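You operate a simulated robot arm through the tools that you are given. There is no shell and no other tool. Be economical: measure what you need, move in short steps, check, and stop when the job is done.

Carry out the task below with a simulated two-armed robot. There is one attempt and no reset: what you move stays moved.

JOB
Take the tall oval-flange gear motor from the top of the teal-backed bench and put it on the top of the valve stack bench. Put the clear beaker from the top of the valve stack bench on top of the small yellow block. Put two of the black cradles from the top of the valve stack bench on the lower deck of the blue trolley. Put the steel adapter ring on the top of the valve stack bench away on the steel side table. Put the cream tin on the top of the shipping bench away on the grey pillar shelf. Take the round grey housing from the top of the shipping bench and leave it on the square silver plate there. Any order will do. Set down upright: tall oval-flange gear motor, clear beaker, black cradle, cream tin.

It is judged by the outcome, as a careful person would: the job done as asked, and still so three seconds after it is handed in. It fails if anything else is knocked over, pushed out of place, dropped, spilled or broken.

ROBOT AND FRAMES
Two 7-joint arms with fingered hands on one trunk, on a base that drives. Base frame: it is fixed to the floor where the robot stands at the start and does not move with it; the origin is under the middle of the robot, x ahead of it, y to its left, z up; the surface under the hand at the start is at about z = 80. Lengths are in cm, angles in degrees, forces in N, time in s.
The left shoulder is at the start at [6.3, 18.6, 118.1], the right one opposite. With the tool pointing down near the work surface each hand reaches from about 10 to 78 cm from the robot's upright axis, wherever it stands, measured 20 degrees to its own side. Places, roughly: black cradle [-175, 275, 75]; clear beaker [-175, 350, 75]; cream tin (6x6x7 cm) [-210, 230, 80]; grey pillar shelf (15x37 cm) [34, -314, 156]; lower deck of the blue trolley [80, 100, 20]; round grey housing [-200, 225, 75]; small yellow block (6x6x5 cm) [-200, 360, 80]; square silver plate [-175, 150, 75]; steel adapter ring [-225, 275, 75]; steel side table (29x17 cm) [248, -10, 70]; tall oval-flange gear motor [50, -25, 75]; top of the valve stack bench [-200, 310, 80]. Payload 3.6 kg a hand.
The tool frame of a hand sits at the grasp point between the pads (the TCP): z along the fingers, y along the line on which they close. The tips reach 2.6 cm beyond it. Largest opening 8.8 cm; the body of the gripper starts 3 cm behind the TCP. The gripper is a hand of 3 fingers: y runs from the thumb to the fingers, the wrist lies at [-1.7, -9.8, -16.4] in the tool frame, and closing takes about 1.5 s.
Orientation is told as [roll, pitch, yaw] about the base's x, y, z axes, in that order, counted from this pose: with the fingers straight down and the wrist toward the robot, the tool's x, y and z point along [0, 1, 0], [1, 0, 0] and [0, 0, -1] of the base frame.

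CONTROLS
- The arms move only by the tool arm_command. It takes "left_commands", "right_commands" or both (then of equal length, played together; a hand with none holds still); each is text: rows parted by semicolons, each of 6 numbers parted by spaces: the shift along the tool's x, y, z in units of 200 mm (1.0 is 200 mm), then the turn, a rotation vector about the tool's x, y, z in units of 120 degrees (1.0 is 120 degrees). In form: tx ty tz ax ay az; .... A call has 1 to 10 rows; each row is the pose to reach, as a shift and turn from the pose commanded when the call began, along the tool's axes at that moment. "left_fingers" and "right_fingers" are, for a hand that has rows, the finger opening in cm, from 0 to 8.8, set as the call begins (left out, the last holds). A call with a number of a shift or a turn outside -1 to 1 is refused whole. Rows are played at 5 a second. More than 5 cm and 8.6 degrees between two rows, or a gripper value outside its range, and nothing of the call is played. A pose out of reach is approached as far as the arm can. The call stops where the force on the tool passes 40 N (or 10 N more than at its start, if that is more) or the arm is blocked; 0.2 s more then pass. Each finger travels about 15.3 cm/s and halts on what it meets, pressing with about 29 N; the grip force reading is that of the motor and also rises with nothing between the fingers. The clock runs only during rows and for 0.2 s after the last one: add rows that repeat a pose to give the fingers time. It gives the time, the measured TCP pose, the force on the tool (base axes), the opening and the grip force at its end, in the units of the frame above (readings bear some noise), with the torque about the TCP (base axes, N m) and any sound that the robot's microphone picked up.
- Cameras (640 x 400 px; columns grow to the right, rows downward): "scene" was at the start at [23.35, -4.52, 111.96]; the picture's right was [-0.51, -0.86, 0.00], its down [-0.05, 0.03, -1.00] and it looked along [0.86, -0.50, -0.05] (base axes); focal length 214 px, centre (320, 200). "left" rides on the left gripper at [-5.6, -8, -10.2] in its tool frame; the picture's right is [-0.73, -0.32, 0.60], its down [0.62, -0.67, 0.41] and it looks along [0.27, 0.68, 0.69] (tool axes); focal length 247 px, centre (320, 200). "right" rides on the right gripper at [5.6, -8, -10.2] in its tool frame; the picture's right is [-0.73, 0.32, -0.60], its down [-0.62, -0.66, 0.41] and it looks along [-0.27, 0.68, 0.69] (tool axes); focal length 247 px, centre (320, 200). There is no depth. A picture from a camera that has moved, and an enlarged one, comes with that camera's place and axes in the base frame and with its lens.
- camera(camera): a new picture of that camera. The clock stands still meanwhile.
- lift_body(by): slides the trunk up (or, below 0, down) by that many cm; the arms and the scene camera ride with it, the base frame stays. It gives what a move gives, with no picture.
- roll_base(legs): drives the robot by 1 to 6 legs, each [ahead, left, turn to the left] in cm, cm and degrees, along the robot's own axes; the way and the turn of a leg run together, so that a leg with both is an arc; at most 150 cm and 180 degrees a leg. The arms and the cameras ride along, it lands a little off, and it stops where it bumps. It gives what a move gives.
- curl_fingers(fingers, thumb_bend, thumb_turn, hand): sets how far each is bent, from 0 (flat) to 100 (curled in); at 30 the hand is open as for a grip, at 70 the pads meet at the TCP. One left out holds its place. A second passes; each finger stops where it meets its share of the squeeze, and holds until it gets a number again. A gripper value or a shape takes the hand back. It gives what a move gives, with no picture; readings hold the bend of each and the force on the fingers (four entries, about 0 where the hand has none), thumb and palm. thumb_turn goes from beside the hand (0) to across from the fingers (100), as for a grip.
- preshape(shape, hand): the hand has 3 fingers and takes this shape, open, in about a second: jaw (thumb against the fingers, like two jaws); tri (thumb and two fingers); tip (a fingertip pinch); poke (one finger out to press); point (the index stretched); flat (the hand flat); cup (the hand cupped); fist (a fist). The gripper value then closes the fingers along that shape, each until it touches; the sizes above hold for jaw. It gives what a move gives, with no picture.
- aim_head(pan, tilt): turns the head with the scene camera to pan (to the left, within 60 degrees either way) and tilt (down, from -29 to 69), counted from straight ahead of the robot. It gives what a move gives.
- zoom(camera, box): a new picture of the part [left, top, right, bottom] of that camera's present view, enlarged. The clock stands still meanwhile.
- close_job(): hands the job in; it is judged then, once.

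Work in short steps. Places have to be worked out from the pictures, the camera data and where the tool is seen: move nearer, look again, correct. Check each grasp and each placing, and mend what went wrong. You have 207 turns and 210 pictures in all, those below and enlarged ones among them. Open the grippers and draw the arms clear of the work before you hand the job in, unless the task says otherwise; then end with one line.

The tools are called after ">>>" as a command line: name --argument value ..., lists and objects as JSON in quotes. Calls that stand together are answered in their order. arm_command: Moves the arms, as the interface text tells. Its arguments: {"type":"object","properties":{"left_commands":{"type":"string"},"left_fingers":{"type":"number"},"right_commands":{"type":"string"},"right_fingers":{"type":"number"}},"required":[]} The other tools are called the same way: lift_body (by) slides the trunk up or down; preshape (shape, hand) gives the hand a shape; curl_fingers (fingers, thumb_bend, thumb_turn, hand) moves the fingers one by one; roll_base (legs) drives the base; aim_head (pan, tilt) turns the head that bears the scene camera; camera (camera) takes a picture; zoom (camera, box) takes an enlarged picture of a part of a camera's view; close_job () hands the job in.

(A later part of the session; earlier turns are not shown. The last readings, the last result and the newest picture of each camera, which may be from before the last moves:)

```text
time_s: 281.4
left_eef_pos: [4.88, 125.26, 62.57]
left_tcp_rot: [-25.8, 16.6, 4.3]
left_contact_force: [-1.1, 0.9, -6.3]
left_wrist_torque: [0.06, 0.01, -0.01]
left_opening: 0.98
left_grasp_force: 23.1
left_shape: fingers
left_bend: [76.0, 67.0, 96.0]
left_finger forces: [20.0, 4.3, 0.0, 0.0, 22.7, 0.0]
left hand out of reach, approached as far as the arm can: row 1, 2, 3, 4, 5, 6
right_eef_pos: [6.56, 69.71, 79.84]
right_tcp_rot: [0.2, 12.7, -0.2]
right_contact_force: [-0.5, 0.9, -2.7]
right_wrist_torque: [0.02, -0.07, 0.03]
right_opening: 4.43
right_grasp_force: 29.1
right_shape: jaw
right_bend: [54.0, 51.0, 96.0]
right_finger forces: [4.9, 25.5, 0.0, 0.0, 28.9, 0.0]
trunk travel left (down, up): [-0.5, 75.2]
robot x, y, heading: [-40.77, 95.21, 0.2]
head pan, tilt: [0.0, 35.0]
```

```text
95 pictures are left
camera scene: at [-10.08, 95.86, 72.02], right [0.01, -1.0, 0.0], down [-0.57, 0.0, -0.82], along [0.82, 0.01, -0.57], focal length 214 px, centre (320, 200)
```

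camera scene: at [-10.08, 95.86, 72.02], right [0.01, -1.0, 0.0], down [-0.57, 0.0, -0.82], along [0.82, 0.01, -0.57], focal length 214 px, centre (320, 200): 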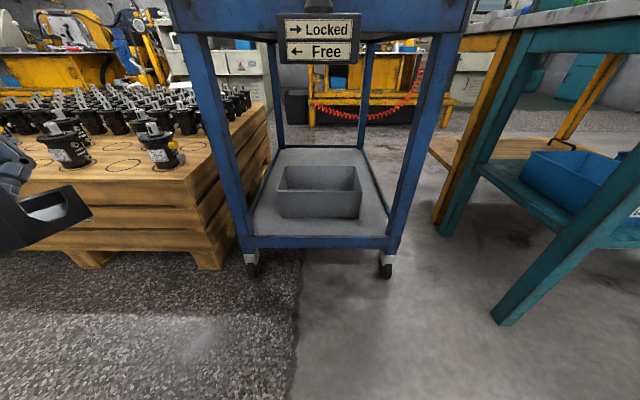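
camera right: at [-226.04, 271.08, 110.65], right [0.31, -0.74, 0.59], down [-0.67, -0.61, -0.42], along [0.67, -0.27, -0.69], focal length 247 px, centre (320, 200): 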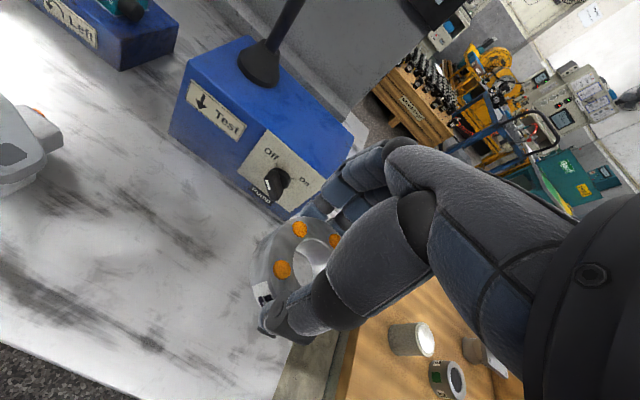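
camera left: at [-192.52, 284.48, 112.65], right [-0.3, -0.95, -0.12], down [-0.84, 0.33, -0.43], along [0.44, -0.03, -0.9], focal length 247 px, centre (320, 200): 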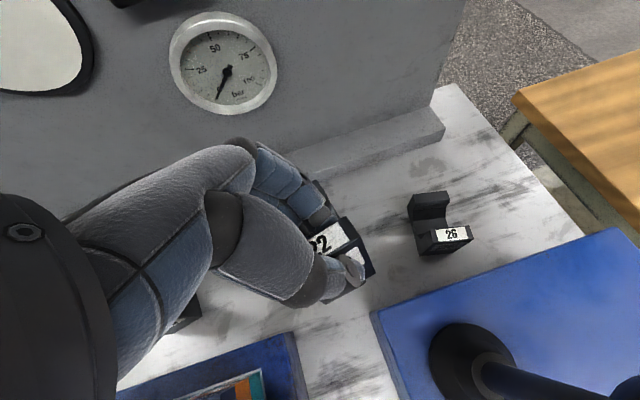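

The trunk also leans as it lowers. The left arm reports a limit with this hand pitch; I test going lower while pitching the fingers forward.

>>> arm_command --left_commands "0.07 0.05 0.145 -0.044 -0.003 0.023; 0.14 0.095 0.29 -0.088 -0.006 0.045; 0.21 0.14 0.43 -0.133 -0.01 0.068; 0.28 0.19 0.575 -0.178 -0.013 0.09; 0.35 0.235 0.72 -0.222 -0.016 0.113; 0.35 0.235 0.72 -0.222 -0.016 0.113"

>>> camera --camera "scene"

```text
time_s: 282.8
left_eef_pos: [4.78, 125.29, 45.95]
left_tcp_rot: [-27.7, -13.4, 4.2]
left_contact_force: [1.3, 0.1, -6.3]
left_wrist_torque: [0.07, 0.13, 0.03]
left_opening: 0.96
left_grasp_force: 24.1
left_shape: fingers
left_bend: [76.0, 67.0, 95.0]
left_finger forces: [20.7, 2.2, 0.0, 0.0, 24.1, 0.0]
right_eef_pos: [6.63, 69.69, 79.81]
right_tcp_rot: [0.2, 12.6, -0.2]
right_contact_force: [0.0, 0.5, -3.6]
right_wrist_torque: [0.01, -0.02, 0.01]
right_opening: 4.41
right_grasp_force: 28.8
right_shape: jaw
right_bend: [54.0, 51.0, 96.0]
right_finger forces: [4.9, 25.6, 0.0, 0.0, 28.9, 0.0]
trunk travel left (down, up): [-0.5, 75.2]
robot x, y, heading: [-41.08, 95.27, 0.5]
head pan, tilt: [0.0, 35.0]
```

```text
94 pictures are left
camera scene: at [-10.08, 95.86, 72.02], right [0.01, -1.0, 0.0], down [-0.57, 0.0, -0.82], along [0.82, 0.01, -0.57], focal length 214 px, centre (320, 200)
```

scene: 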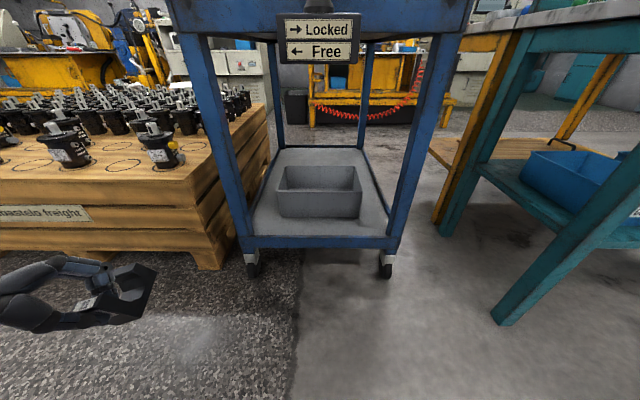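

Lower works with the fingers pitched forward. I test how low the hand can go with pitch near 0 but the arm farther out.

>>> arm_command --left_commands "0.016 0.114 0.162 0.022 0.002 -0.011; 0.032 0.228 0.324 0.044 0.004 -0.022; 0.048 0.342 0.486 0.066 0.005 -0.033; 0.064 0.456 0.648 0.089 0.007 -0.045; 0.08 0.57 0.81 0.111 0.009 -0.056; 0.08 0.57 0.81 0.111 0.009 -0.056"

>>> camera --camera "scene"

```text
time_s: 284.2
left_eef_pos: [19.8, 119.89, 34.01]
left_tcp_rot: [-26.6, 1.7, 4.0]
left_contact_force: [-0.5, 0.0, -5.9]
left_wrist_torque: [0.05, 0.05, -0.01]
left_opening: 0.96
left_grasp_force: 24.5
left_shape: fingers
left_bend: [76.0, 67.0, 95.0]
left_finger forces: [21.5, 3.1, 0.1, 0.0, 24.1, 0.1]
right_eef_pos: [6.6, 69.64, 79.89]
right_tcp_rot: [0.2, 12.6, -0.2]
right_contact_force: [-1.1, -0.3, -3.1]
right_wrist_torque: [0.04, -0.05, 0.01]
right_opening: 4.42
right_grasp_force: 28.8
right_shape: jaw
right_bend: [54.0, 51.0, 96.0]
right_finger forces: [4.9, 25.7, 0.0, 0.0, 29.0, 0.1]
trunk travel left (down, up): [-0.5, 75.2]
robot x, y, heading: [-40.82, 95.73, 0.2]
head pan, tilt: [0.0, 35.0]
```

```text
93 pictures are left
camera scene: at [-10.07, 95.85, 72.01], right [0.01, -1.0, 0.0], down [-0.57, 0.0, -0.82], along [0.82, 0.01, -0.57], focal length 214 px, centre (320, 200)
```

scene: 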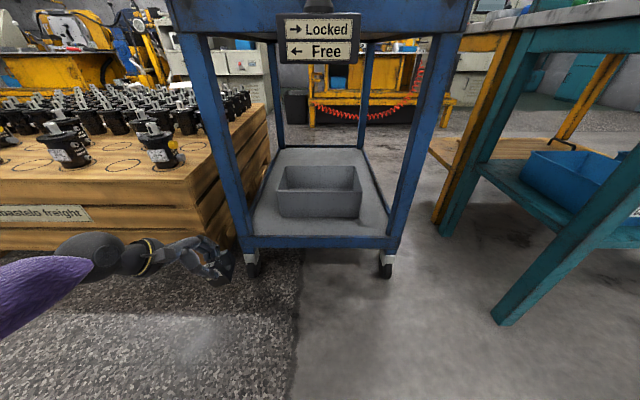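

Extended out, the arm reaches z=34 without limit. I restore the pitch to 16.5° (cradle level) and lower to z≈29 to test.

>>> arm_command --left_commands "0.037 0.002 0.074 0.037 0.003 -0.018; 0.075 0.005 0.149 0.073 0.006 -0.037; 0.112 0.007 0.223 0.11 0.0086 -0.0553; 0.112 0.007 0.223 0.11 0.0086 -0.0553"

>>> zoom --camera "scene" --box '[130, 210, 300, 310]'

>>> camera --camera "left"

```text
time_s: 285.2
left_eef_pos: [19.75, 120.07, 28.96]
left_tcp_rot: [-25.6, 16.5, 4.2]
left_contact_force: [-0.6, -0.1, -6.2]
left_wrist_torque: [0.05, 0.03, 0.02]
left_opening: 0.95
left_grasp_force: 24.6
left_shape: fingers
left_bend: [76.0, 67.0, 95.0]
left_finger forces: [21.4, 3.5, 0.1, 0.1, 23.2, 0.0]
right_eef_pos: [6.59, 69.76, 79.76]
right_tcp_rot: [0.2, 12.6, -0.2]
right_contact_force: [0.0, 0.2, -3.3]
right_wrist_torque: [0.04, -0.06, -0.01]
right_opening: 4.41
right_grasp_force: 28.6
right_shape: jaw
right_bend: [54.0, 51.0, 96.0]
right_finger forces: [4.9, 25.6, 0.1, 0.0, 28.9, 0.0]
trunk travel left (down, up): [-0.5, 75.2]
robot x, y, heading: [-40.5, 95.2, 0.3]
head pan, tilt: [0.0, 35.0]
```

```text
3.76 times, centred on (215, 260) of scene
camera zoom: at [-10.07, 95.85, 72.01], right [0.01, -1.0, 0.0], down [-0.57, 0.0, -0.82], along [0.82, 0.01, -0.57], focal length 807 px, centre (715, -26)
```

zoom: 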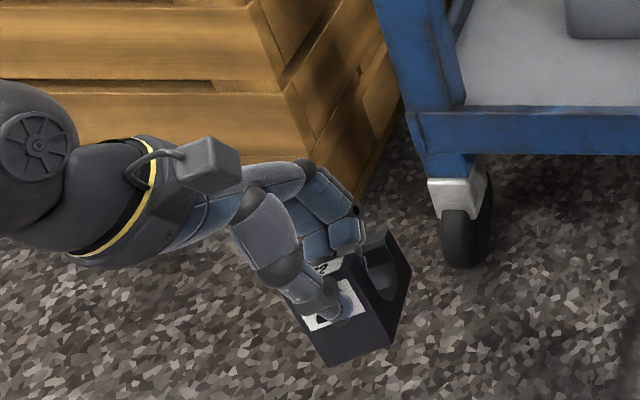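

```text
91 pictures are left
camera left: at [15.47, 119.09, 42.33], right [-0.3, -0.95, -0.12], down [-0.85, 0.32, -0.43], along [0.44, -0.02, -0.9], focal length 247 px, centre (320, 200)
```

left: 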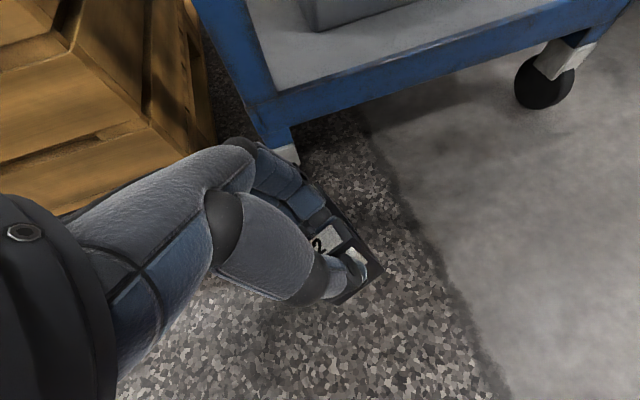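

The arm reaches there fine and the cradle is upright. I raise the cradle slightly, tuck the right hand up, then strafe 16 cm right and go forward about 25 cm under the handle.

>>> arm_command --left_commands "-0.02 -0.014 -0.043 0 0 0; -0.042 -0.028 -0.086 0 0 0; -0.042 -0.028 -0.086 0 0 0; -0.042 -0.028 -0.086 0 0 0; -0.042 -0.028 -0.086 0 0 0" --right_commands "0 -0.1 -0.2 0 0 0; 0 -0.2 -0.4 0 0 0; 0 -0.3 -0.6 0 0 0; 0 -0.4 -0.8 0 0 0; 0 -0.4 -0.8 0 0 0"

>>> roll_base --legs '[[0, -16, 0], [18, 0, 0]]'

>>> camera --camera "scene"

>>> camera --camera "left"

```text
time_s: 286.4
left_eef_pos: [19.78, 120.16, 31.15]
left_tcp_rot: [-25.6, 16.4, 4.2]
left_contact_force: [0.9, -0.2, -5.6]
left_wrist_torque: [0.05, 0.01, 0.0]
left_opening: 0.95
left_grasp_force: 23.7
left_shape: fingers
left_bend: [76.0, 67.0, 95.0]
left_finger forces: [21.4, 3.5, 0.0, 0.0, 23.3, 0.0]
right_eef_pos: [2.18, 69.5, 97.31]
right_tcp_rot: [0.2, 12.7, -0.2]
right_contact_force: [0.4, 0.8, -3.6]
right_wrist_torque: [-0.01, -0.05, 0.02]
right_opening: 4.44
right_grasp_force: 29.1
right_shape: jaw
right_bend: [54.0, 51.0, 96.0]
right_finger forces: [5.2, 25.3, 0.0, 0.0, 28.8, 0.0]
trunk travel left (down, up): [-0.5, 75.2]
robot x, y, heading: [-40.74, 95.86, 0.4]
head pan, tilt: [0.0, 35.0]
```

```text
time_s: 288.9
left_eef_pos: [37.79, 104.09, 31.01]
left_tcp_rot: [-25.6, 16.4, 4.2]
left_contact_force: [0.4, -0.2, -6.4]
left_wrist_torque: [0.05, 0.05, -0.03]
left_opening: 0.95
left_grasp_force: 23.9
left_shape: fingers
left_bend: [76.0, 67.0, 95.0]
left_finger forces: [21.4, 3.7, 0.0, 0.1, 23.3, 0.1]
right_eef_pos: [20.28, 53.67, 97.24]
right_tcp_rot: [0.2, 12.6, -0.3]
right_contact_force: [-0.1, -0.5, -4.2]
right_wrist_torque: [0.0, -0.08, 0.02]
right_opening: 4.42
right_grasp_force: 28.7
right_shape: jaw
right_bend: [54.0, 51.0, 96.0]
right_finger forces: [5.2, 25.3, 0.1, 0.0, 28.6, 0.1]
trunk travel left (down, up): [-0.5, 75.2]
robot x, y, heading: [-22.43, 79.45, 0.3]
head pan, tilt: [0.0, 35.0]
```

```text
90 pictures are left
camera scene: at [8.03, 79.95, 72.01], right [0.01, -1.0, 0.0], down [-0.57, 0.0, -0.82], along [0.82, 0.01, -0.57], focal length 214 px, centre (320, 200)
```

scene: 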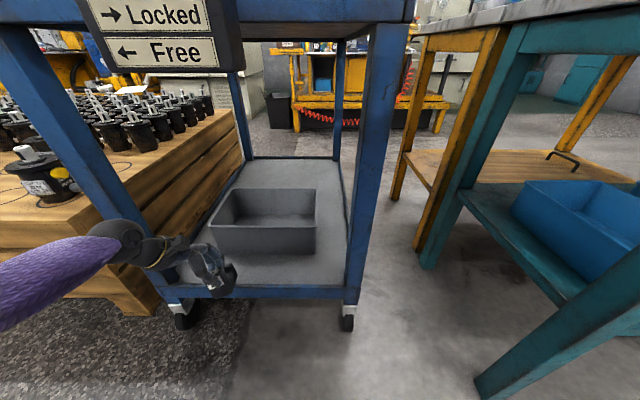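

```text
89 pictures are left
camera left: at [33.56, 103.19, 44.33], right [-0.3, -0.95, -0.12], down [-0.85, 0.32, -0.43], along [0.44, -0.02, -0.9], focal length 247 px, centre (320, 200)
```

left: 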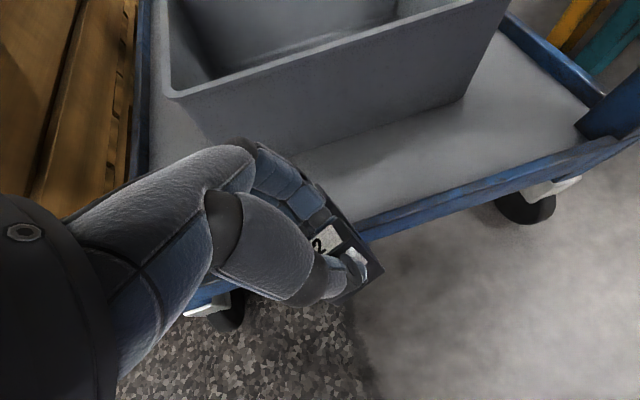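

The free strip runs x 41.5–52.5. I move forward 6.4 cm and look again.

>>> roll_base --legs '[[6.4, 0, 0]]'

>>> camera --camera "left"

>>> zoom --camera "scene" --box '[60, 200, 280, 340]'

```text
time_s: 289.9
left_eef_pos: [44.19, 104.1, 31.06]
left_tcp_rot: [-25.6, 16.5, 4.2]
left_contact_force: [-0.2, 0.2, -5.8]
left_wrist_torque: [0.05, 0.02, 0.01]
left_opening: 0.93
left_grasp_force: 24.5
left_shape: fingers
left_bend: [76.0, 67.0, 95.0]
left_finger forces: [21.3, 3.6, 0.0, 0.1, 23.3, 0.0]
right_eef_pos: [26.68, 53.66, 97.09]
right_tcp_rot: [0.1, 12.7, -0.4]
right_contact_force: [0.2, 0.1, -3.1]
right_wrist_torque: [0.0, -0.04, -0.02]
right_opening: 4.39
right_grasp_force: 29.0
right_shape: jaw
right_bend: [54.0, 51.0, 96.0]
right_finger forces: [5.2, 25.3, 0.1, 0.1, 28.8, 0.0]
trunk travel left (down, up): [-0.5, 75.2]
robot x, y, heading: [-16.1, 80.07, 0.2]
head pan, tilt: [0.0, 35.0]
```

```text
88 pictures are left
camera left: at [39.93, 103.23, 44.3], right [-0.3, -0.95, -0.12], down [-0.85, 0.32, -0.43], along [0.44, -0.02, -0.9], focal length 247 px, centre (320, 200)
```

left: 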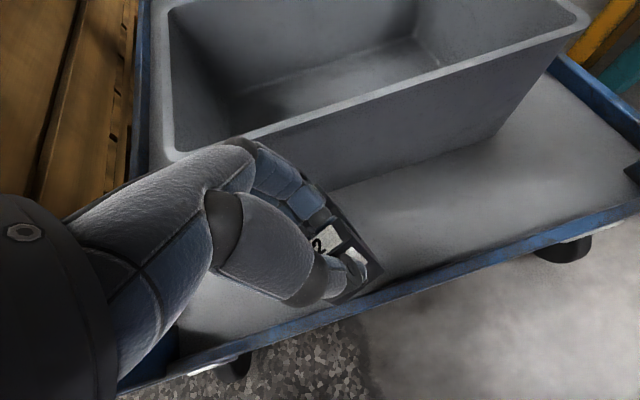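

```text
2.86 times, centred on (170, 270) of scene
camera zoom: at [14.41, 79.99, 72.0], right [0.01, -1.0, 0.0], down [-0.57, 0.0, -0.82], along [0.82, 0.01, -0.57], focal length 613 px, centre (749, 0)
```

zoom: 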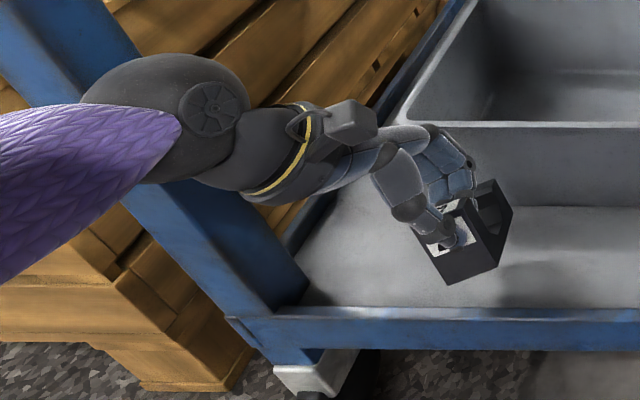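

The cradle is inside the strip. I lower about 5 cm, then creep to contact.

>>> arm_command --left_commands "0.036 0.017 0.073 0 0 0; 0.072 0.034 0.147 0 0 0; 0.108 0.051 0.22 0 0 0; 0.108 0.051 0.22 0 0 0"

>>> zoom --camera "scene" --box '[60, 200, 280, 340]'

```text
time_s: 290.9
left_eef_pos: [44.22, 103.86, 26.43]
left_tcp_rot: [-25.9, 15.8, 4.2]
left_contact_force: [6.3, -9.4, 19.8]
left_wrist_torque: [-0.28, 0.17, 0.09]
left_opening: 0.92
left_grasp_force: 25.7
left_shape: fingers
left_bend: [77.0, 67.0, 93.0]
left_finger forces: [23.9, 0.7, 0.0, 0.0, 26.7, 0.0]
right_eef_pos: [26.51, 53.62, 97.26]
right_tcp_rot: [0.3, 12.4, -0.4]
right_contact_force: [0.0, 0.0, -2.9]
right_wrist_torque: [0.0, -0.06, 0.0]
right_opening: 4.44
right_grasp_force: 28.7
right_shape: jaw
right_bend: [54.0, 51.0, 96.0]
right_finger forces: [5.1, 25.3, 0.1, 0.0, 28.9, 0.0]
trunk travel left (down, up): [-0.5, 75.2]
robot x, y, heading: [-16.22, 79.38, 0.4]
head pan, tilt: [0.0, 35.0]
```

```text
2.86 times, centred on (170, 270) of scene
camera zoom: at [14.28, 79.91, 72.11], right [0.01, -1.0, 0.0], down [-0.57, 0.0, -0.82], along [0.82, 0.01, -0.57], focal length 613 px, centre (749, 0)
```

zoom: 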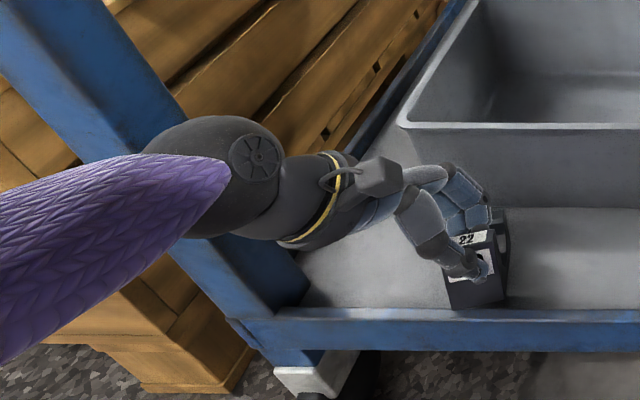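

Contact made (20 N). I relieve slightly, then open to the approach finger shape.

>>> arm_command --left_commands "-0.006 -0.004 -0.013 0 0 0; -0.006 -0.004 -0.013 0 0 0"

>>> curl_fingers --hand "left" --fingers 60 --thumb_bend 50

>>> curl_fingers --hand "left" --fingers 50 --thumb_bend 34

>>> camera --camera "left"

>>> zoom --camera "scene" --box '[60, 200, 280, 340]'

```text
time_s: 291.5
left_eef_pos: [44.04, 104.23, 26.46]
left_tcp_rot: [-25.7, 16.2, 4.1]
left_contact_force: [10.8, -6.7, 14.9]
left_wrist_torque: [-0.19, 0.12, 0.11]
left_opening: 0.94
left_grasp_force: 26.6
left_shape: fingers
left_bend: [77.0, 67.0, 93.0]
left_finger forces: [27.0, 1.6, 0.0, 0.0, 24.7, 0.0]
right_eef_pos: [26.66, 53.67, 97.25]
right_tcp_rot: [0.4, 12.5, -0.2]
right_contact_force: [-0.3, 0.1, -3.9]
right_wrist_torque: [0.0, -0.08, -0.01]
right_opening: 4.41
right_grasp_force: 28.8
right_shape: jaw
right_bend: [54.0, 51.0, 96.0]
right_finger forces: [5.2, 25.3, 0.0, 0.1, 28.9, 0.0]
trunk travel left (down, up): [-0.5, 75.2]
robot x, y, heading: [-15.87, 79.39, 0.4]
head pan, tilt: [0.0, 35.0]
```

```text
time_s: 292.5
left_eef_pos: [43.92, 104.23, 26.31]
left_tcp_rot: [-25.6, 16.5, 4.2]
left_contact_force: [-1.0, -0.2, 0.8]
left_wrist_torque: [-0.02, -0.03, 0.0]
left_opening: 3.32
left_grasp_force: 0.2
left_shape: fingers
left_bend: [61.0, 50.0, 97.0]
left_finger forces: [0.0, 0.6, 0.0, 0.1, 0.0, 0.0]
right_eef_pos: [26.66, 53.79, 97.17]
right_tcp_rot: [0.2, 12.6, -0.3]
right_contact_force: [-0.1, -0.2, -3.6]
right_wrist_torque: [-0.02, -0.05, 0.0]
right_opening: 4.4
right_grasp_force: 28.7
right_shape: jaw
right_bend: [54.0, 51.0, 96.0]
right_finger forces: [5.2, 25.3, 0.0, 0.0, 28.7, 0.1]
trunk travel left (down, up): [-0.5, 75.2]
robot x, y, heading: [-15.96, 79.87, 0.3]
head pan, tilt: [0.0, 35.0]
```

```text
time_s: 293.5
left_eef_pos: [43.95, 104.14, 26.27]
left_tcp_rot: [-25.6, 16.4, 4.1]
left_contact_force: [-1.2, -1.0, 1.3]
left_wrist_torque: [-0.02, -0.05, 0.01]
left_opening: 6.14
left_grasp_force: 0.5
left_shape: fingers
left_bend: [51.0, 34.0, 97.0]
left_finger forces: [0.0, 1.1, 0.0, 0.0, 0.1, 0.1]
right_eef_pos: [26.65, 53.62, 97.18]
right_tcp_rot: [0.2, 12.6, -0.2]
right_contact_force: [-1.3, -0.3, -3.4]
right_wrist_torque: [0.01, -0.07, -0.05]
right_opening: 4.42
right_grasp_force: 29.0
right_shape: jaw
right_bend: [54.0, 51.0, 96.0]
right_finger forces: [5.2, 25.2, 0.1, 0.0, 28.8, 0.1]
trunk travel left (down, up): [-0.5, 75.2]
robot x, y, heading: [-16.37, 79.94, 0.6]
head pan, tilt: [0.0, 35.0]
```

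```text
85 pictures are left
camera left: at [39.55, 103.26, 39.65], right [-0.3, -0.95, -0.12], down [-0.84, 0.32, -0.43], along [0.44, -0.02, -0.9], focal length 247 px, centre (320, 200)
```

left: 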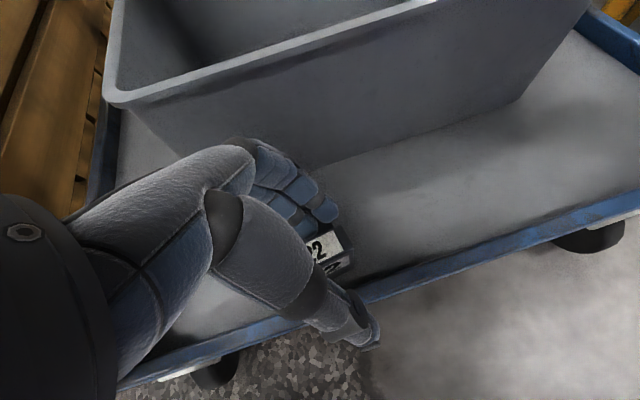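

```text
2.86 times, centred on (170, 270) of scene
camera zoom: at [14.37, 79.98, 72.03], right [0.01, -1.0, 0.0], down [-0.57, 0.0, -0.82], along [0.82, 0.01, -0.57], focal length 613 px, centre (749, 0)
```

zoom: 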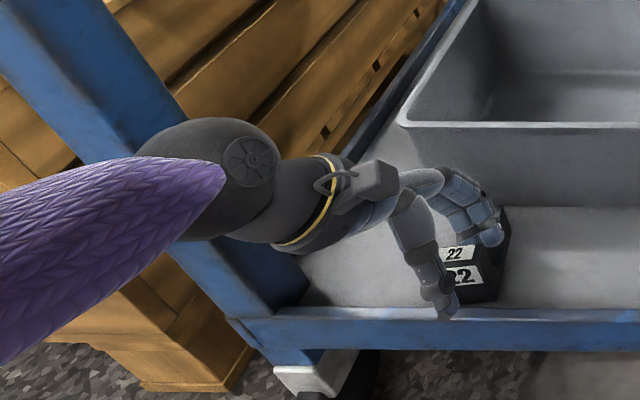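

Cradle stands upright on the deck. I rise vertically out of the U, then back the base off.

>>> arm_command --left_commands "-0.042 -0.028 -0.086 0 0 0; -0.105 -0.07 -0.216 0 0 0; -0.168 -0.113 -0.345 0 0 0; -0.168 -0.113 -0.345 0 0 0"

>>> zoom --camera "scene" --box '[60, 200, 280, 340]'

>>> roll_base --legs '[[-40, 0, 0]]'

>>> camera --camera "scene"

```text
time_s: 294.5
left_eef_pos: [43.85, 104.2, 34.28]
left_tcp_rot: [-25.7, 16.4, 4.2]
left_contact_force: [0.7, -0.1, 0.0]
left_wrist_torque: [0.0, 0.02, -0.02]
left_opening: 6.17
left_grasp_force: 0.1
left_shape: fingers
left_bend: [50.0, 34.0, 97.0]
left_finger forces: [0.0, 0.1, 0.0, 0.0, 0.1, 0.0]
right_eef_pos: [26.62, 53.68, 97.18]
right_tcp_rot: [0.1, 12.6, -0.3]
right_contact_force: [-0.3, 0.1, -3.7]
right_wrist_torque: [0.03, -0.05, 0.02]
right_opening: 4.42
right_grasp_force: 29.3
right_shape: jaw
right_bend: [54.0, 51.0, 96.0]
right_finger forces: [5.1, 25.3, 0.0, 0.0, 28.9, 0.0]
trunk travel left (down, up): [-0.5, 75.2]
robot x, y, heading: [-16.35, 79.51, 0.6]
head pan, tilt: [0.0, 35.0]
```

```text
2.86 times, centred on (170, 270) of scene
camera zoom: at [14.37, 79.98, 72.03], right [0.01, -1.0, 0.0], down [-0.57, 0.0, -0.82], along [0.82, 0.01, -0.57], focal length 613 px, centre (749, 0)
```

zoom: 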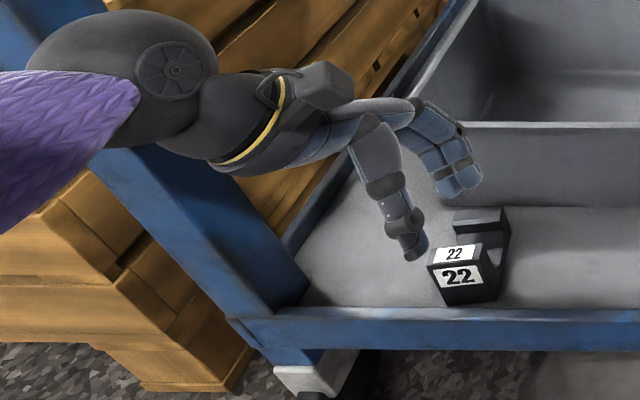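

```text
time_s: 297.0
left_eef_pos: [3.63, 103.97, 34.33]
left_tcp_rot: [-25.6, 16.3, 4.4]
left_contact_force: [0.0, 0.1, -0.5]
left_wrist_torque: [0.01, -0.01, 0.0]
left_opening: 6.2
left_grasp_force: 0.0
left_shape: fingers
left_bend: [50.0, 34.0, 97.0]
left_finger forces: [0.0, 0.0, 0.1, 0.0, 0.1, 0.0]
right_eef_pos: [-13.45, 53.58, 97.17]
right_tcp_rot: [0.2, 12.5, -0.1]
right_contact_force: [0.5, 0.6, -3.5]
right_wrist_torque: [0.01, -0.02, 0.0]
right_opening: 4.42
right_grasp_force: 29.6
right_shape: jaw
right_bend: [54.0, 51.0, 96.0]
right_finger forces: [5.3, 25.3, 0.0, 0.1, 28.7, 0.0]
trunk travel left (down, up): [-0.5, 75.2]
robot x, y, heading: [-56.49, 79.58, 0.8]
head pan, tilt: [0.0, 35.0]
```

```text
82 pictures are left
camera scene: at [-25.85, 79.73, 72.03], right [0.01, -1.0, 0.0], down [-0.57, -0.01, -0.82], along [0.82, 0.01, -0.57], focal length 214 px, centre (320, 200)
```

scene: 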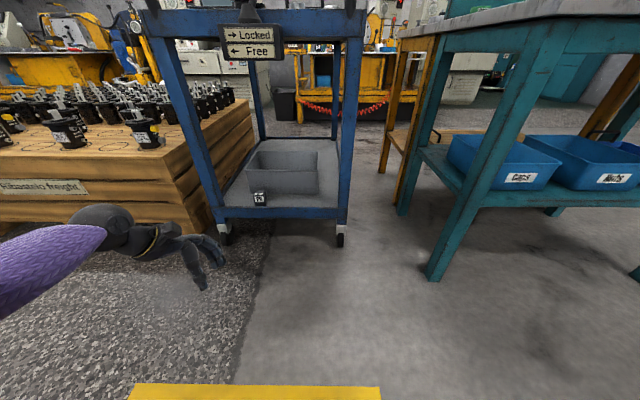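

Cradle one is done. Now the ring goes to the steel side table at (248, -10). I raise the trunk and left arm, and turn to scout the way south of the start bench.

>>> lift_body --by 32

>>> arm_command --left_commands "-0.1 -0.07 -0.2 0 0 0; -0.2 -0.14 -0.4 0 0 0; -0.3 -0.2 -0.6 0 0 0; -0.4 -0.28 -0.8 0 0 0; -0.5 -0.35 -1 0 0 0; -0.5 -0.35 -1 0 0 0"

>>> roll_base --legs '[[0, 0, -60], [150, 0, 0]]'

>>> aim_head --pan 25 --tilt 15

>>> camera --camera "scene"

```text
time_s: 300.1
left_eef_pos: [3.61, 103.93, 66.26]
left_tcp_rot: [-25.6, 16.4, 4.4]
left_contact_force: [0.0, 0.6, 0.0]
left_wrist_torque: [-0.02, -0.02, 0.02]
left_opening: 6.18
left_grasp_force: 0.0
left_shape: fingers
left_bend: [50.0, 34.0, 97.0]
left_finger forces: [0.0, 0.0, 0.0, 0.0, 0.0, 0.0]
right_eef_pos: [-13.33, 53.48, 129.15]
right_tcp_rot: [0.2, 12.5, -0.1]
right_contact_force: [-0.9, 0.3, -2.7]
right_wrist_torque: [0.02, -0.03, 0.02]
right_opening: 4.39
right_grasp_force: 28.9
right_shape: jaw
right_bend: [54.0, 51.0, 96.0]
right_finger forces: [5.1, 25.3, 0.0, 0.0, 28.7, 0.0]
trunk travel left (down, up): [-32.5, 43.2]
robot x, y, heading: [-56.64, 79.24, 0.5]
head pan, tilt: [0.0, 35.0]
```

```text
time_s: 301.5
left_eef_pos: [3.16, 103.72, 89.87]
left_tcp_rot: [-25.6, 16.4, 4.5]
left_contact_force: [-0.5, -0.2, -0.6]
left_wrist_torque: [0.02, -0.02, 0.0]
left_opening: 6.21
left_grasp_force: 0.0
left_shape: fingers
left_bend: [50.0, 34.0, 97.0]
left_finger forces: [0.0, 0.0, 0.0, 0.1, 0.0, 0.0]
right_eef_pos: [-13.46, 53.5, 129.32]
right_tcp_rot: [0.2, 12.6, -0.1]
right_contact_force: [0.5, -0.4, -3.3]
right_wrist_torque: [0.0, -0.05, -0.01]
right_opening: 4.41
right_grasp_force: 28.4
right_shape: jaw
right_bend: [54.0, 51.0, 96.0]
right_finger forces: [5.1, 25.3, 0.0, 0.1, 28.6, 0.1]
trunk travel left (down, up): [-32.5, 43.2]
robot x, y, heading: [-56.45, 79.17, 0.5]
head pan, tilt: [0.0, 35.0]
```

```text
time_s: 309.9
left_eef_pos: [55.98, -54.85, 89.84]
left_tcp_rot: [-25.7, 16.4, -48.9]
left_contact_force: [-0.4, 0.0, 0.2]
left_wrist_torque: [0.04, 0.01, -0.01]
left_opening: 6.23
left_grasp_force: 0.0
left_shape: fingers
left_bend: [50.0, 34.0, 97.0]
left_finger forces: [0.0, 0.1, 0.0, 0.0, 0.1, 0.0]
right_eef_pos: [5.64, -71.48, 129.04]
right_tcp_rot: [0.2, 12.5, -53.4]
right_contact_force: [0.7, 0.6, -2.9]
right_wrist_torque: [-0.02, -0.06, 0.01]
right_opening: 4.41
right_grasp_force: 29.3
right_shape: jaw
right_bend: [54.0, 51.0, 96.0]
right_finger forces: [5.7, 24.9, 0.0, 0.0, 28.9, 0.0]
trunk travel left (down, up): [-32.5, 43.2]
robot x, y, heading: [0.57, -21.29, -52.7]
head pan, tilt: [0.0, 35.0]
stopped in leg 2: the robot was blocked; the commanded pose is now the measured one
```

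```text
time_s: 310.8
left_eef_pos: [55.8, -54.87, 89.91]
left_tcp_rot: [-25.6, 16.4, -48.9]
left_contact_force: [0.1, 1.3, 0.1]
left_wrist_torque: [-0.02, 0.01, 0.0]
left_opening: 6.22
left_grasp_force: 0.0
left_shape: fingers
left_bend: [50.0, 34.0, 97.0]
left_finger forces: [0.0, 0.0, 0.1, 0.0, 0.1, 0.0]
right_eef_pos: [5.65, -71.48, 129.13]
right_tcp_rot: [0.3, 12.4, -53.3]
right_contact_force: [-0.3, -0.3, -3.3]
right_wrist_torque: [0.0, -0.05, 0.02]
right_opening: 4.44
right_grasp_force: 29.1
right_shape: jaw
right_bend: [54.0, 51.0, 96.0]
right_finger forces: [5.7, 25.0, 0.0, 0.1, 29.0, 0.0]
trunk travel left (down, up): [-32.5, 43.2]
robot x, y, heading: [0.6, -21.39, -52.9]
head pan, tilt: [25.0, 15.0]
```

```text
81 pictures are left
camera scene: at [18.4, -38.04, 110.02], right [-0.47, -0.88, 0.0], down [-0.23, 0.12, -0.97], along [0.85, -0.45, -0.26], focal length 214 px, centre (320, 200)
```

scene: 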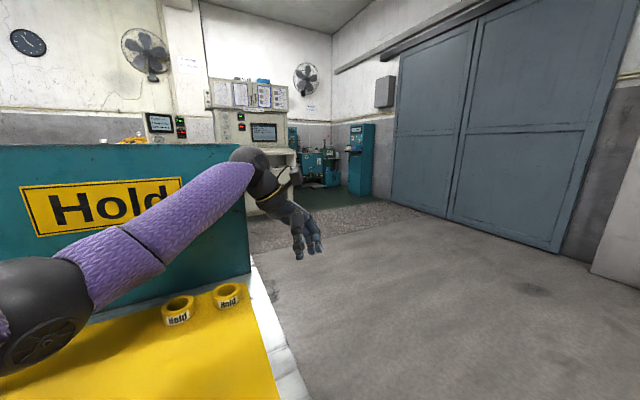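

I cut the corner: the base stopped against the start bench, but the rings on it stand unmoved (positions match) and the arm passed above. I strafe right away from the bench, then tuck the left arm.

>>> roll_base --legs '[[0, -60, 0]]'

>>> arm_command --left_commands "-0.072 -0.152 -0.108 -0.027 0.032 0.002; -0.143 -0.305 -0.217 -0.054 0.065 0.005; -0.215 -0.457 -0.325 -0.081 0.097 0.008; -0.287 -0.61 -0.433 -0.108 0.129 0.01; -0.358 -0.763 -0.542 -0.135 0.162 0.013; -0.43 -0.915 -0.65 -0.162 0.194 0.015; -0.43 -0.915 -0.65 -0.162 0.194 0.015"

>>> roll_base --legs '[[60, 0, 0], [0, 0, 52.7]]'

>>> aim_head --pan 0 --tilt 15

>>> camera --camera "scene"

```text
time_s: 314.2
left_eef_pos: [8.29, -91.02, 89.81]
left_tcp_rot: [-25.5, 16.4, -48.8]
left_contact_force: [0.8, -0.6, 0.2]
left_wrist_torque: [-0.01, 0.0, -0.01]
left_opening: 6.19
left_grasp_force: 0.0
left_shape: fingers
left_bend: [50.0, 34.0, 97.0]
left_finger forces: [0.1, 0.0, 0.1, 0.0, 0.1, 0.0]
right_eef_pos: [-41.85, -107.72, 129.17]
right_tcp_rot: [0.2, 12.4, -53.3]
right_contact_force: [-0.1, 0.2, -2.1]
right_wrist_torque: [-0.08, -0.05, 0.02]
right_opening: 4.43
right_grasp_force: 28.7
right_shape: jaw
right_bend: [54.0, 51.0, 96.0]
right_finger forces: [5.7, 25.1, 0.1, 0.1, 28.8, 0.0]
trunk travel left (down, up): [-32.5, 43.2]
robot x, y, heading: [-46.89, -57.55, -52.8]
head pan, tilt: [25.0, 15.0]
```

```text
time_s: 315.8
left_eef_pos: [-1.91, -82.31, 109.67]
left_tcp_rot: [-1.7, -2.8, -46.1]
left_contact_force: [0.1, 0.5, -1.7]
left_wrist_torque: [0.0, 0.0, -0.03]
left_opening: 6.25
left_grasp_force: 0.0
left_shape: fingers
left_bend: [50.0, 34.0, 97.0]
left_finger forces: [0.0, 0.0, 0.1, 0.1, 0.0, 0.1]
right_eef_pos: [-41.6, -107.46, 129.23]
right_tcp_rot: [0.2, 12.6, -53.4]
right_contact_force: [0.2, 0.7, -3.3]
right_wrist_torque: [-0.05, 0.02, 0.02]
right_opening: 4.43
right_grasp_force: 28.7
right_shape: jaw
right_bend: [54.0, 51.0, 96.0]
right_finger forces: [5.7, 25.0, 0.1, 0.0, 28.9, 0.0]
trunk travel left (down, up): [-32.5, 43.2]
robot x, y, heading: [-46.78, -57.63, -52.4]
head pan, tilt: [25.0, 15.0]
```

```text
time_s: 321.6
left_eef_pos: [36.48, -84.72, 109.8]
left_tcp_rot: [-1.7, -2.7, 7.2]
left_contact_force: [0.0, -0.7, -0.3]
left_wrist_torque: [0.0, 0.01, 0.03]
left_opening: 6.21
left_grasp_force: 0.0
left_shape: fingers
left_bend: [50.0, 34.0, 97.0]
left_finger forces: [0.0, 0.0, 0.0, 0.0, 0.1, 0.1]
right_eef_pos: [32.69, -131.63, 129.16]
right_tcp_rot: [0.2, 12.4, -0.1]
right_contact_force: [0.1, 0.0, -3.0]
right_wrist_torque: [-0.01, -0.05, 0.01]
right_opening: 4.42
right_grasp_force: 29.1
right_shape: jaw
right_bend: [54.0, 51.0, 96.0]
right_finger forces: [5.6, 24.4, 0.1, 0.0, 28.2, 0.1]
trunk travel left (down, up): [-32.5, 43.2]
robot x, y, heading: [-10.21, -105.72, 0.3]
head pan, tilt: [25.0, 15.0]
```

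```text
time_s: 322.5
left_eef_pos: [36.57, -84.56, 109.71]
left_tcp_rot: [-1.7, -2.8, 7.2]
left_contact_force: [0.9, 0.2, -0.3]
left_wrist_torque: [0.0, -0.03, -0.02]
left_opening: 6.19
left_grasp_force: 0.0
left_shape: fingers
left_bend: [50.0, 34.0, 97.0]
left_finger forces: [0.1, 0.0, 0.0, 0.0, 0.0, 0.0]
right_eef_pos: [32.72, -131.57, 129.24]
right_tcp_rot: [0.2, 12.5, 0.0]
right_contact_force: [0.1, -0.6, -2.1]
right_wrist_torque: [-0.05, -0.05, 0.02]
right_opening: 4.43
right_grasp_force: 29.4
right_shape: jaw
right_bend: [54.0, 51.0, 96.0]
right_finger forces: [5.6, 24.4, 0.0, 0.1, 28.2, 0.0]
trunk travel left (down, up): [-32.5, 43.2]
robot x, y, heading: [-9.83, -105.83, 0.4]
head pan, tilt: [0.0, 15.0]
```

```text
80 pictures are left
camera scene: at [14.71, -105.35, 110.02], right [0.01, -1.0, 0.0], down [-0.26, 0.0, -0.97], along [0.97, 0.01, -0.26], focal length 214 px, centre (320, 200)
```

scene: 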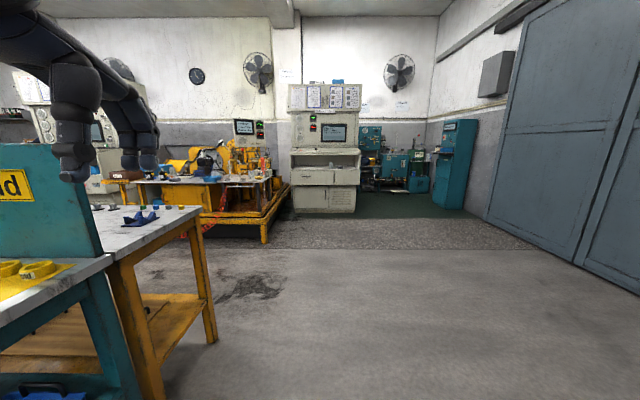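

>>> zoom --camera "scene" --box '[120, 110, 380, 260]'

```text
2.46 times, centred on (250, 185) of scene
camera zoom: at [14.71, -105.35, 110.02], right [0.01, -1.0, 0.0], down [-0.26, 0.0, -0.97], along [0.97, 0.01, -0.26], focal length 528 px, centre (492, 237)
```

zoom: 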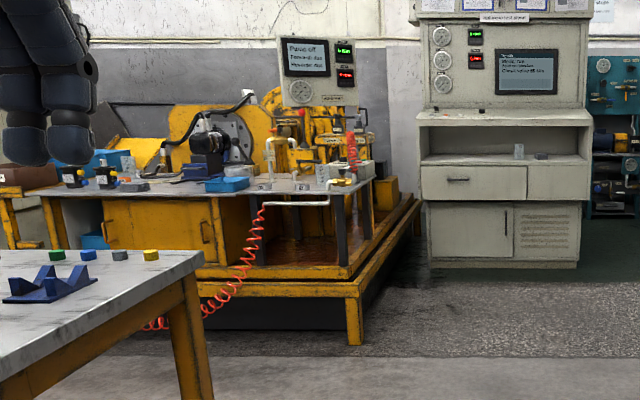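

The small steel table seems to be by the yellow machine at x≈248. I drive along y≈-106 past the benches, then look closer.

>>> roll_base --legs '[[150, 0, 0], [20, 0, 0], [0, 70, 0]]'

>>> aim_head --pan 0 --tilt 30

>>> camera --camera "scene"

```text
time_s: 334.5
left_eef_pos: [204.57, -13.38, 109.83]
left_tcp_rot: [-1.8, -2.8, 7.1]
left_contact_force: [0.6, 0.1, 0.4]
left_wrist_torque: [-0.03, 0.0, 0.02]
left_opening: 6.23
left_grasp_force: 0.1
left_shape: fingers
left_bend: [50.0, 34.0, 97.0]
left_finger forces: [0.0, 0.0, 0.0, 0.0, 0.1, 0.1]
right_eef_pos: [200.65, -60.3, 129.25]
right_tcp_rot: [0.0, 12.5, -0.3]
right_contact_force: [-0.9, -0.3, -3.0]
right_wrist_torque: [0.01, -0.06, -0.02]
right_opening: 4.41
right_grasp_force: 29.1
right_shape: jaw
right_bend: [54.0, 51.0, 96.0]
right_finger forces: [5.5, 24.5, 0.0, 0.0, 28.4, 0.0]
trunk travel left (down, up): [-32.5, 43.2]
robot x, y, heading: [157.87, -34.46, 0.3]
head pan, tilt: [0.0, 15.0]
```

```text
time_s: 335.2
left_eef_pos: [204.54, -13.51, 109.62]
left_tcp_rot: [-1.7, -2.8, 7.0]
left_contact_force: [0.4, -0.2, 0.9]
left_wrist_torque: [0.0, -0.02, -0.01]
left_opening: 6.2
left_grasp_force: 0.1
left_shape: fingers
left_bend: [50.0, 34.0, 97.0]
left_finger forces: [0.0, 0.0, 0.0, 0.0, 0.0, 0.1]
right_eef_pos: [200.68, -60.37, 129.16]
right_tcp_rot: [0.1, 12.4, -0.2]
right_contact_force: [0.9, -0.6, -3.8]
right_wrist_torque: [-0.01, -0.07, 0.0]
right_opening: 4.46
right_grasp_force: 29.3
right_shape: jaw
right_bend: [54.0, 51.0, 96.0]
right_finger forces: [5.7, 24.5, 0.1, 0.0, 28.4, 0.1]
trunk travel left (down, up): [-32.5, 43.2]
robot x, y, heading: [158.39, -34.26, 0.6]
head pan, tilt: [0.0, 30.0]
```

```text
78 pictures are left
camera scene: at [182.43, -34.11, 107.61], right [0.01, -1.0, 0.0], down [-0.5, 0.0, -0.87], along [0.87, 0.01, -0.5], focal length 214 px, centre (320, 200)
```

scene: 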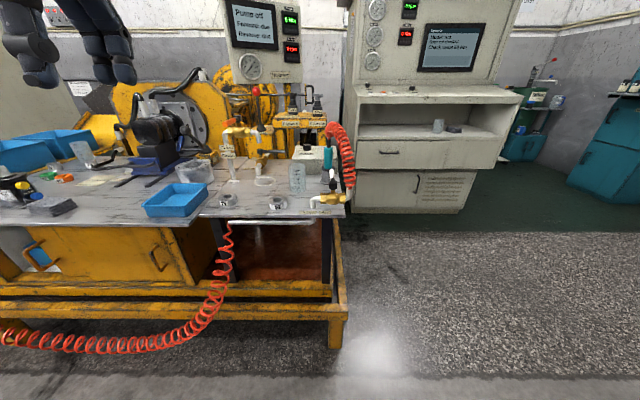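

>>> zoom --camera "scene" --box '[180, 130, 370, 240]'

```text
3.37 times, centred on (275, 185) of scene
camera zoom: at [182.43, -34.11, 107.61], right [0.01, -1.0, 0.0], down [-0.5, 0.0, -0.87], along [0.87, 0.01, -0.5], focal length 722 px, centre (472, 250)
```

zoom: 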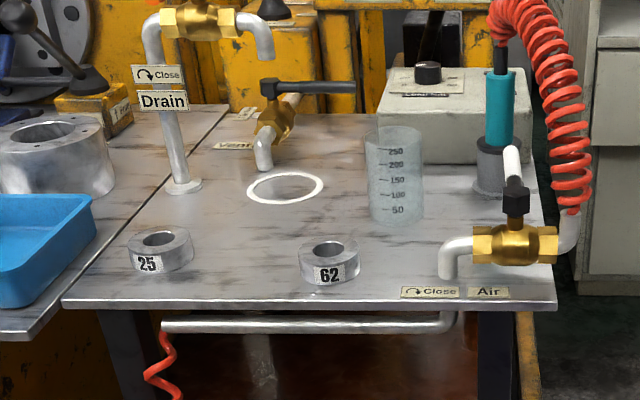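

Two similar rings already stand on this steel table; a free place between them is at about (246, -10). I level the right hand, raise the left, lower the trunk 20 cm and drive to face the spot.

>>> arm_command --right_commands "0 0 0 -0.05 0 0; 0 0 0 -0.104 0 0; 0 0 0 -0.104 0 0; 0 0 0 -0.104 0 0; 0 0 0 -0.104 0 0" --left_commands "0 -0.05 -0.2 0 0 0; 0 -0.1 -0.4 0 0 0; 0 -0.15 -0.6 0 0 0; 0 -0.2 -0.8 0 0 0; 0 -0.2 -0.8 0 0 0"

>>> roll_base --legs '[[0, 47, 0], [25, 0, 0]]'

>>> camera --camera "scene"

```text
time_s: 336.4
left_eef_pos: [199.81, -13.61, 125.54]
left_tcp_rot: [-1.8, -2.7, 7.0]
left_contact_force: [0.1, -0.5, 1.2]
left_wrist_torque: [0.02, 0.0, 0.01]
left_opening: 6.22
left_grasp_force: 0.1
left_shape: fingers
left_bend: [50.0, 34.0, 97.0]
left_finger forces: [0.0, 0.0, 0.0, 0.0, 0.0, 0.0]
right_eef_pos: [200.75, -60.27, 129.12]
right_tcp_rot: [0.2, 0.1, -0.3]
right_contact_force: [0.6, 0.4, -3.7]
right_wrist_torque: [0.02, -0.05, -0.02]
right_opening: 4.38
right_grasp_force: 29.0
right_shape: jaw
right_bend: [54.0, 51.0, 96.0]
right_finger forces: [5.5, 24.2, 0.1, 0.1, 28.6, 0.1]
trunk travel left (down, up): [-32.5, 43.2]
robot x, y, heading: [158.11, -34.35, 0.5]
head pan, tilt: [0.0, 30.0]
```

```text
time_s: 340.7
left_eef_pos: [224.28, 33.52, 125.36]
left_tcp_rot: [-1.7, -2.8, 7.5]
left_contact_force: [-0.1, -0.1, 0.4]
left_wrist_torque: [0.0, 0.01, -0.02]
left_opening: 6.22
left_grasp_force: 0.1
left_shape: fingers
left_bend: [50.0, 34.0, 97.0]
left_finger forces: [0.0, 0.0, 0.1, 0.0, 0.0, 0.0]
right_eef_pos: [225.5, -13.04, 129.22]
right_tcp_rot: [0.2, -0.1, 0.0]
right_contact_force: [0.0, 0.4, -4.8]
right_wrist_torque: [-0.03, -0.04, -0.03]
right_opening: 4.4
right_grasp_force: 29.3
right_shape: jaw
right_bend: [54.0, 51.0, 96.0]
right_finger forces: [5.5, 24.3, 0.0, 0.1, 28.7, 0.0]
trunk travel left (down, up): [-32.5, 43.2]
robot x, y, heading: [182.53, 12.89, 0.8]
head pan, tilt: [0.0, 30.0]
```

```text
76 pictures are left
camera scene: at [207.0, 13.03, 107.58], right [0.01, -1.0, 0.0], down [-0.5, -0.01, -0.87], along [0.87, 0.01, -0.5], focal length 214 px, centre (320, 200)
```

scene: 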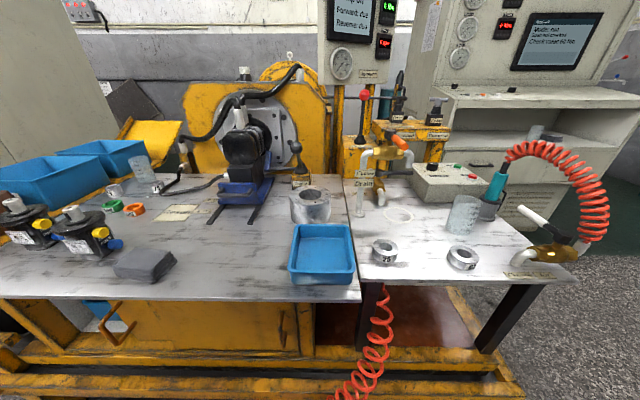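

Target spot between the rings: (245.5, -10.5), table z≈70. I move 6 cm nearer, lower the trunk 20 cm and bring the right hand over.

>>> roll_base --legs '[[6, 0, -0.6]]'

>>> lift_body --by -20

>>> arm_command --right_commands "0.03 0.18 0 0 0 0; 0.06 0.36 0.05 0 0 0; 0.1 0.54 0.1 0 0 0; 0.12 0.68 0.25 0 0 0; 0.12 0.68 0.45 0 0 0; 0.12 0.68 0.65 0 0 0; 0.12 0.68 0.85 0 0 0; 0.12 0.68 0.85 0 0 0"

>>> camera --camera "scene"

>>> camera --camera "right"

```text
time_s: 341.6
left_eef_pos: [230.56, 33.2, 125.21]
left_tcp_rot: [-1.7, -2.7, 6.8]
left_contact_force: [-0.3, 0.2, -0.9]
left_wrist_torque: [-0.03, 0.05, -0.01]
left_opening: 6.23
left_grasp_force: 0.0
left_shape: fingers
left_bend: [50.0, 34.0, 97.0]
left_finger forces: [0.1, 0.0, 0.0, 0.0, 0.1, 0.0]
right_eef_pos: [231.32, -13.46, 129.13]
right_tcp_rot: [0.2, 0.0, -0.5]
right_contact_force: [0.8, -0.3, -3.5]
right_wrist_torque: [0.0, 0.03, -0.01]
right_opening: 4.43
right_grasp_force: 29.0
right_shape: jaw
right_bend: [54.0, 51.0, 96.0]
right_finger forces: [5.5, 24.4, 0.0, 0.0, 28.7, 0.1]
trunk travel left (down, up): [-32.5, 43.2]
robot x, y, heading: [189.0, 12.95, 0.2]
head pan, tilt: [0.0, 30.0]
```

```text
time_s: 343.8
left_eef_pos: [230.22, 33.2, 105.48]
left_tcp_rot: [-1.7, -2.8, 6.8]
left_contact_force: [0.1, -0.2, 0.2]
left_wrist_torque: [0.03, 0.01, -0.05]
left_opening: 6.21
left_grasp_force: 0.1
left_shape: fingers
left_bend: [50.0, 34.0, 97.0]
left_finger forces: [0.1, 0.0, 0.1, 0.0, 0.0, 0.0]
right_eef_pos: [230.89, -13.58, 109.34]
right_tcp_rot: [0.2, -0.1, -0.5]
right_contact_force: [0.0, -0.6, -3.7]
right_wrist_torque: [-0.01, -0.02, -0.03]
right_opening: 4.45
right_grasp_force: 28.9
right_shape: jaw
right_bend: [54.0, 51.0, 96.0]
right_finger forces: [5.5, 24.4, 0.0, 0.1, 28.7, 0.0]
trunk travel left (down, up): [-12.5, 63.2]
robot x, y, heading: [188.14, 12.97, -0.1]
head pan, tilt: [0.0, 30.0]
```

```text
time_s: 345.6
left_eef_pos: [230.3, 33.11, 105.39]
left_tcp_rot: [-1.6, -2.8, 6.8]
left_contact_force: [0.3, -0.8, 0.2]
left_wrist_torque: [0.0, 0.0, 0.0]
left_opening: 6.2
left_grasp_force: 0.1
left_shape: fingers
left_bend: [50.0, 34.0, 97.0]
left_finger forces: [0.0, 0.0, 0.0, 0.0, 0.1, 0.1]
right_eef_pos: [244.57, -11.27, 92.25]
right_tcp_rot: [0.1, 0.0, -0.5]
right_contact_force: [0.5, -0.2, -3.5]
right_wrist_torque: [-0.03, -0.01, -0.04]
right_opening: 4.42
right_grasp_force: 28.5
right_shape: jaw
right_bend: [54.0, 51.0, 96.0]
right_finger forces: [5.4, 24.1, 0.0, 0.0, 28.5, 0.1]
trunk travel left (down, up): [-12.5, 63.2]
robot x, y, heading: [188.11, 12.82, 0.2]
head pan, tilt: [0.0, 30.0]
```

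```text
75 pictures are left
camera scene: at [216.64, 12.83, 85.72], right [0.0, -1.0, 0.0], down [-0.5, 0.0, -0.87], along [0.87, 0.0, -0.5], focal length 214 px, centre (320, 200)
```

scene: 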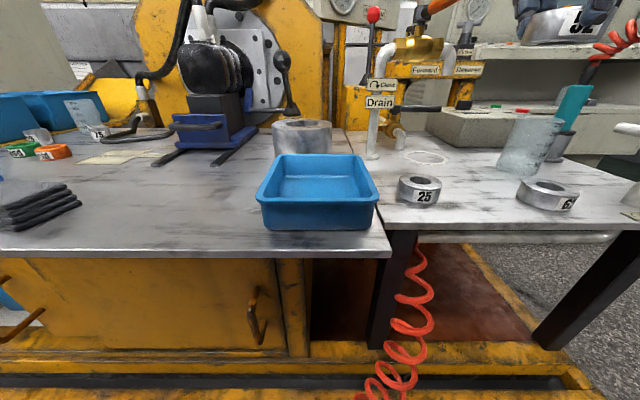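

```text
74 pictures are left
camera right: at [236.75, -5.52, 102.44], right [0.31, -0.74, 0.6], down [-0.67, -0.62, -0.41], along [0.67, -0.27, -0.69], focal length 247 px, centre (320, 200)
```

right: 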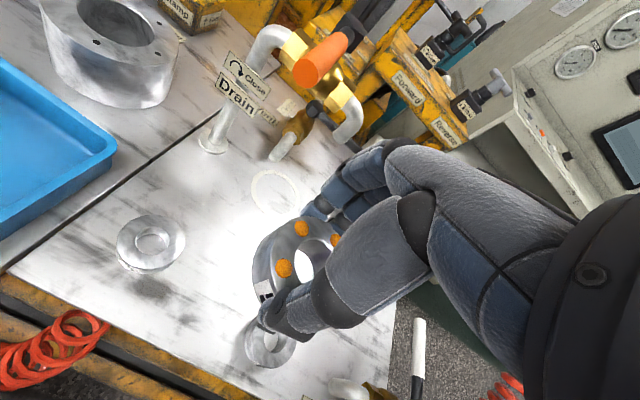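

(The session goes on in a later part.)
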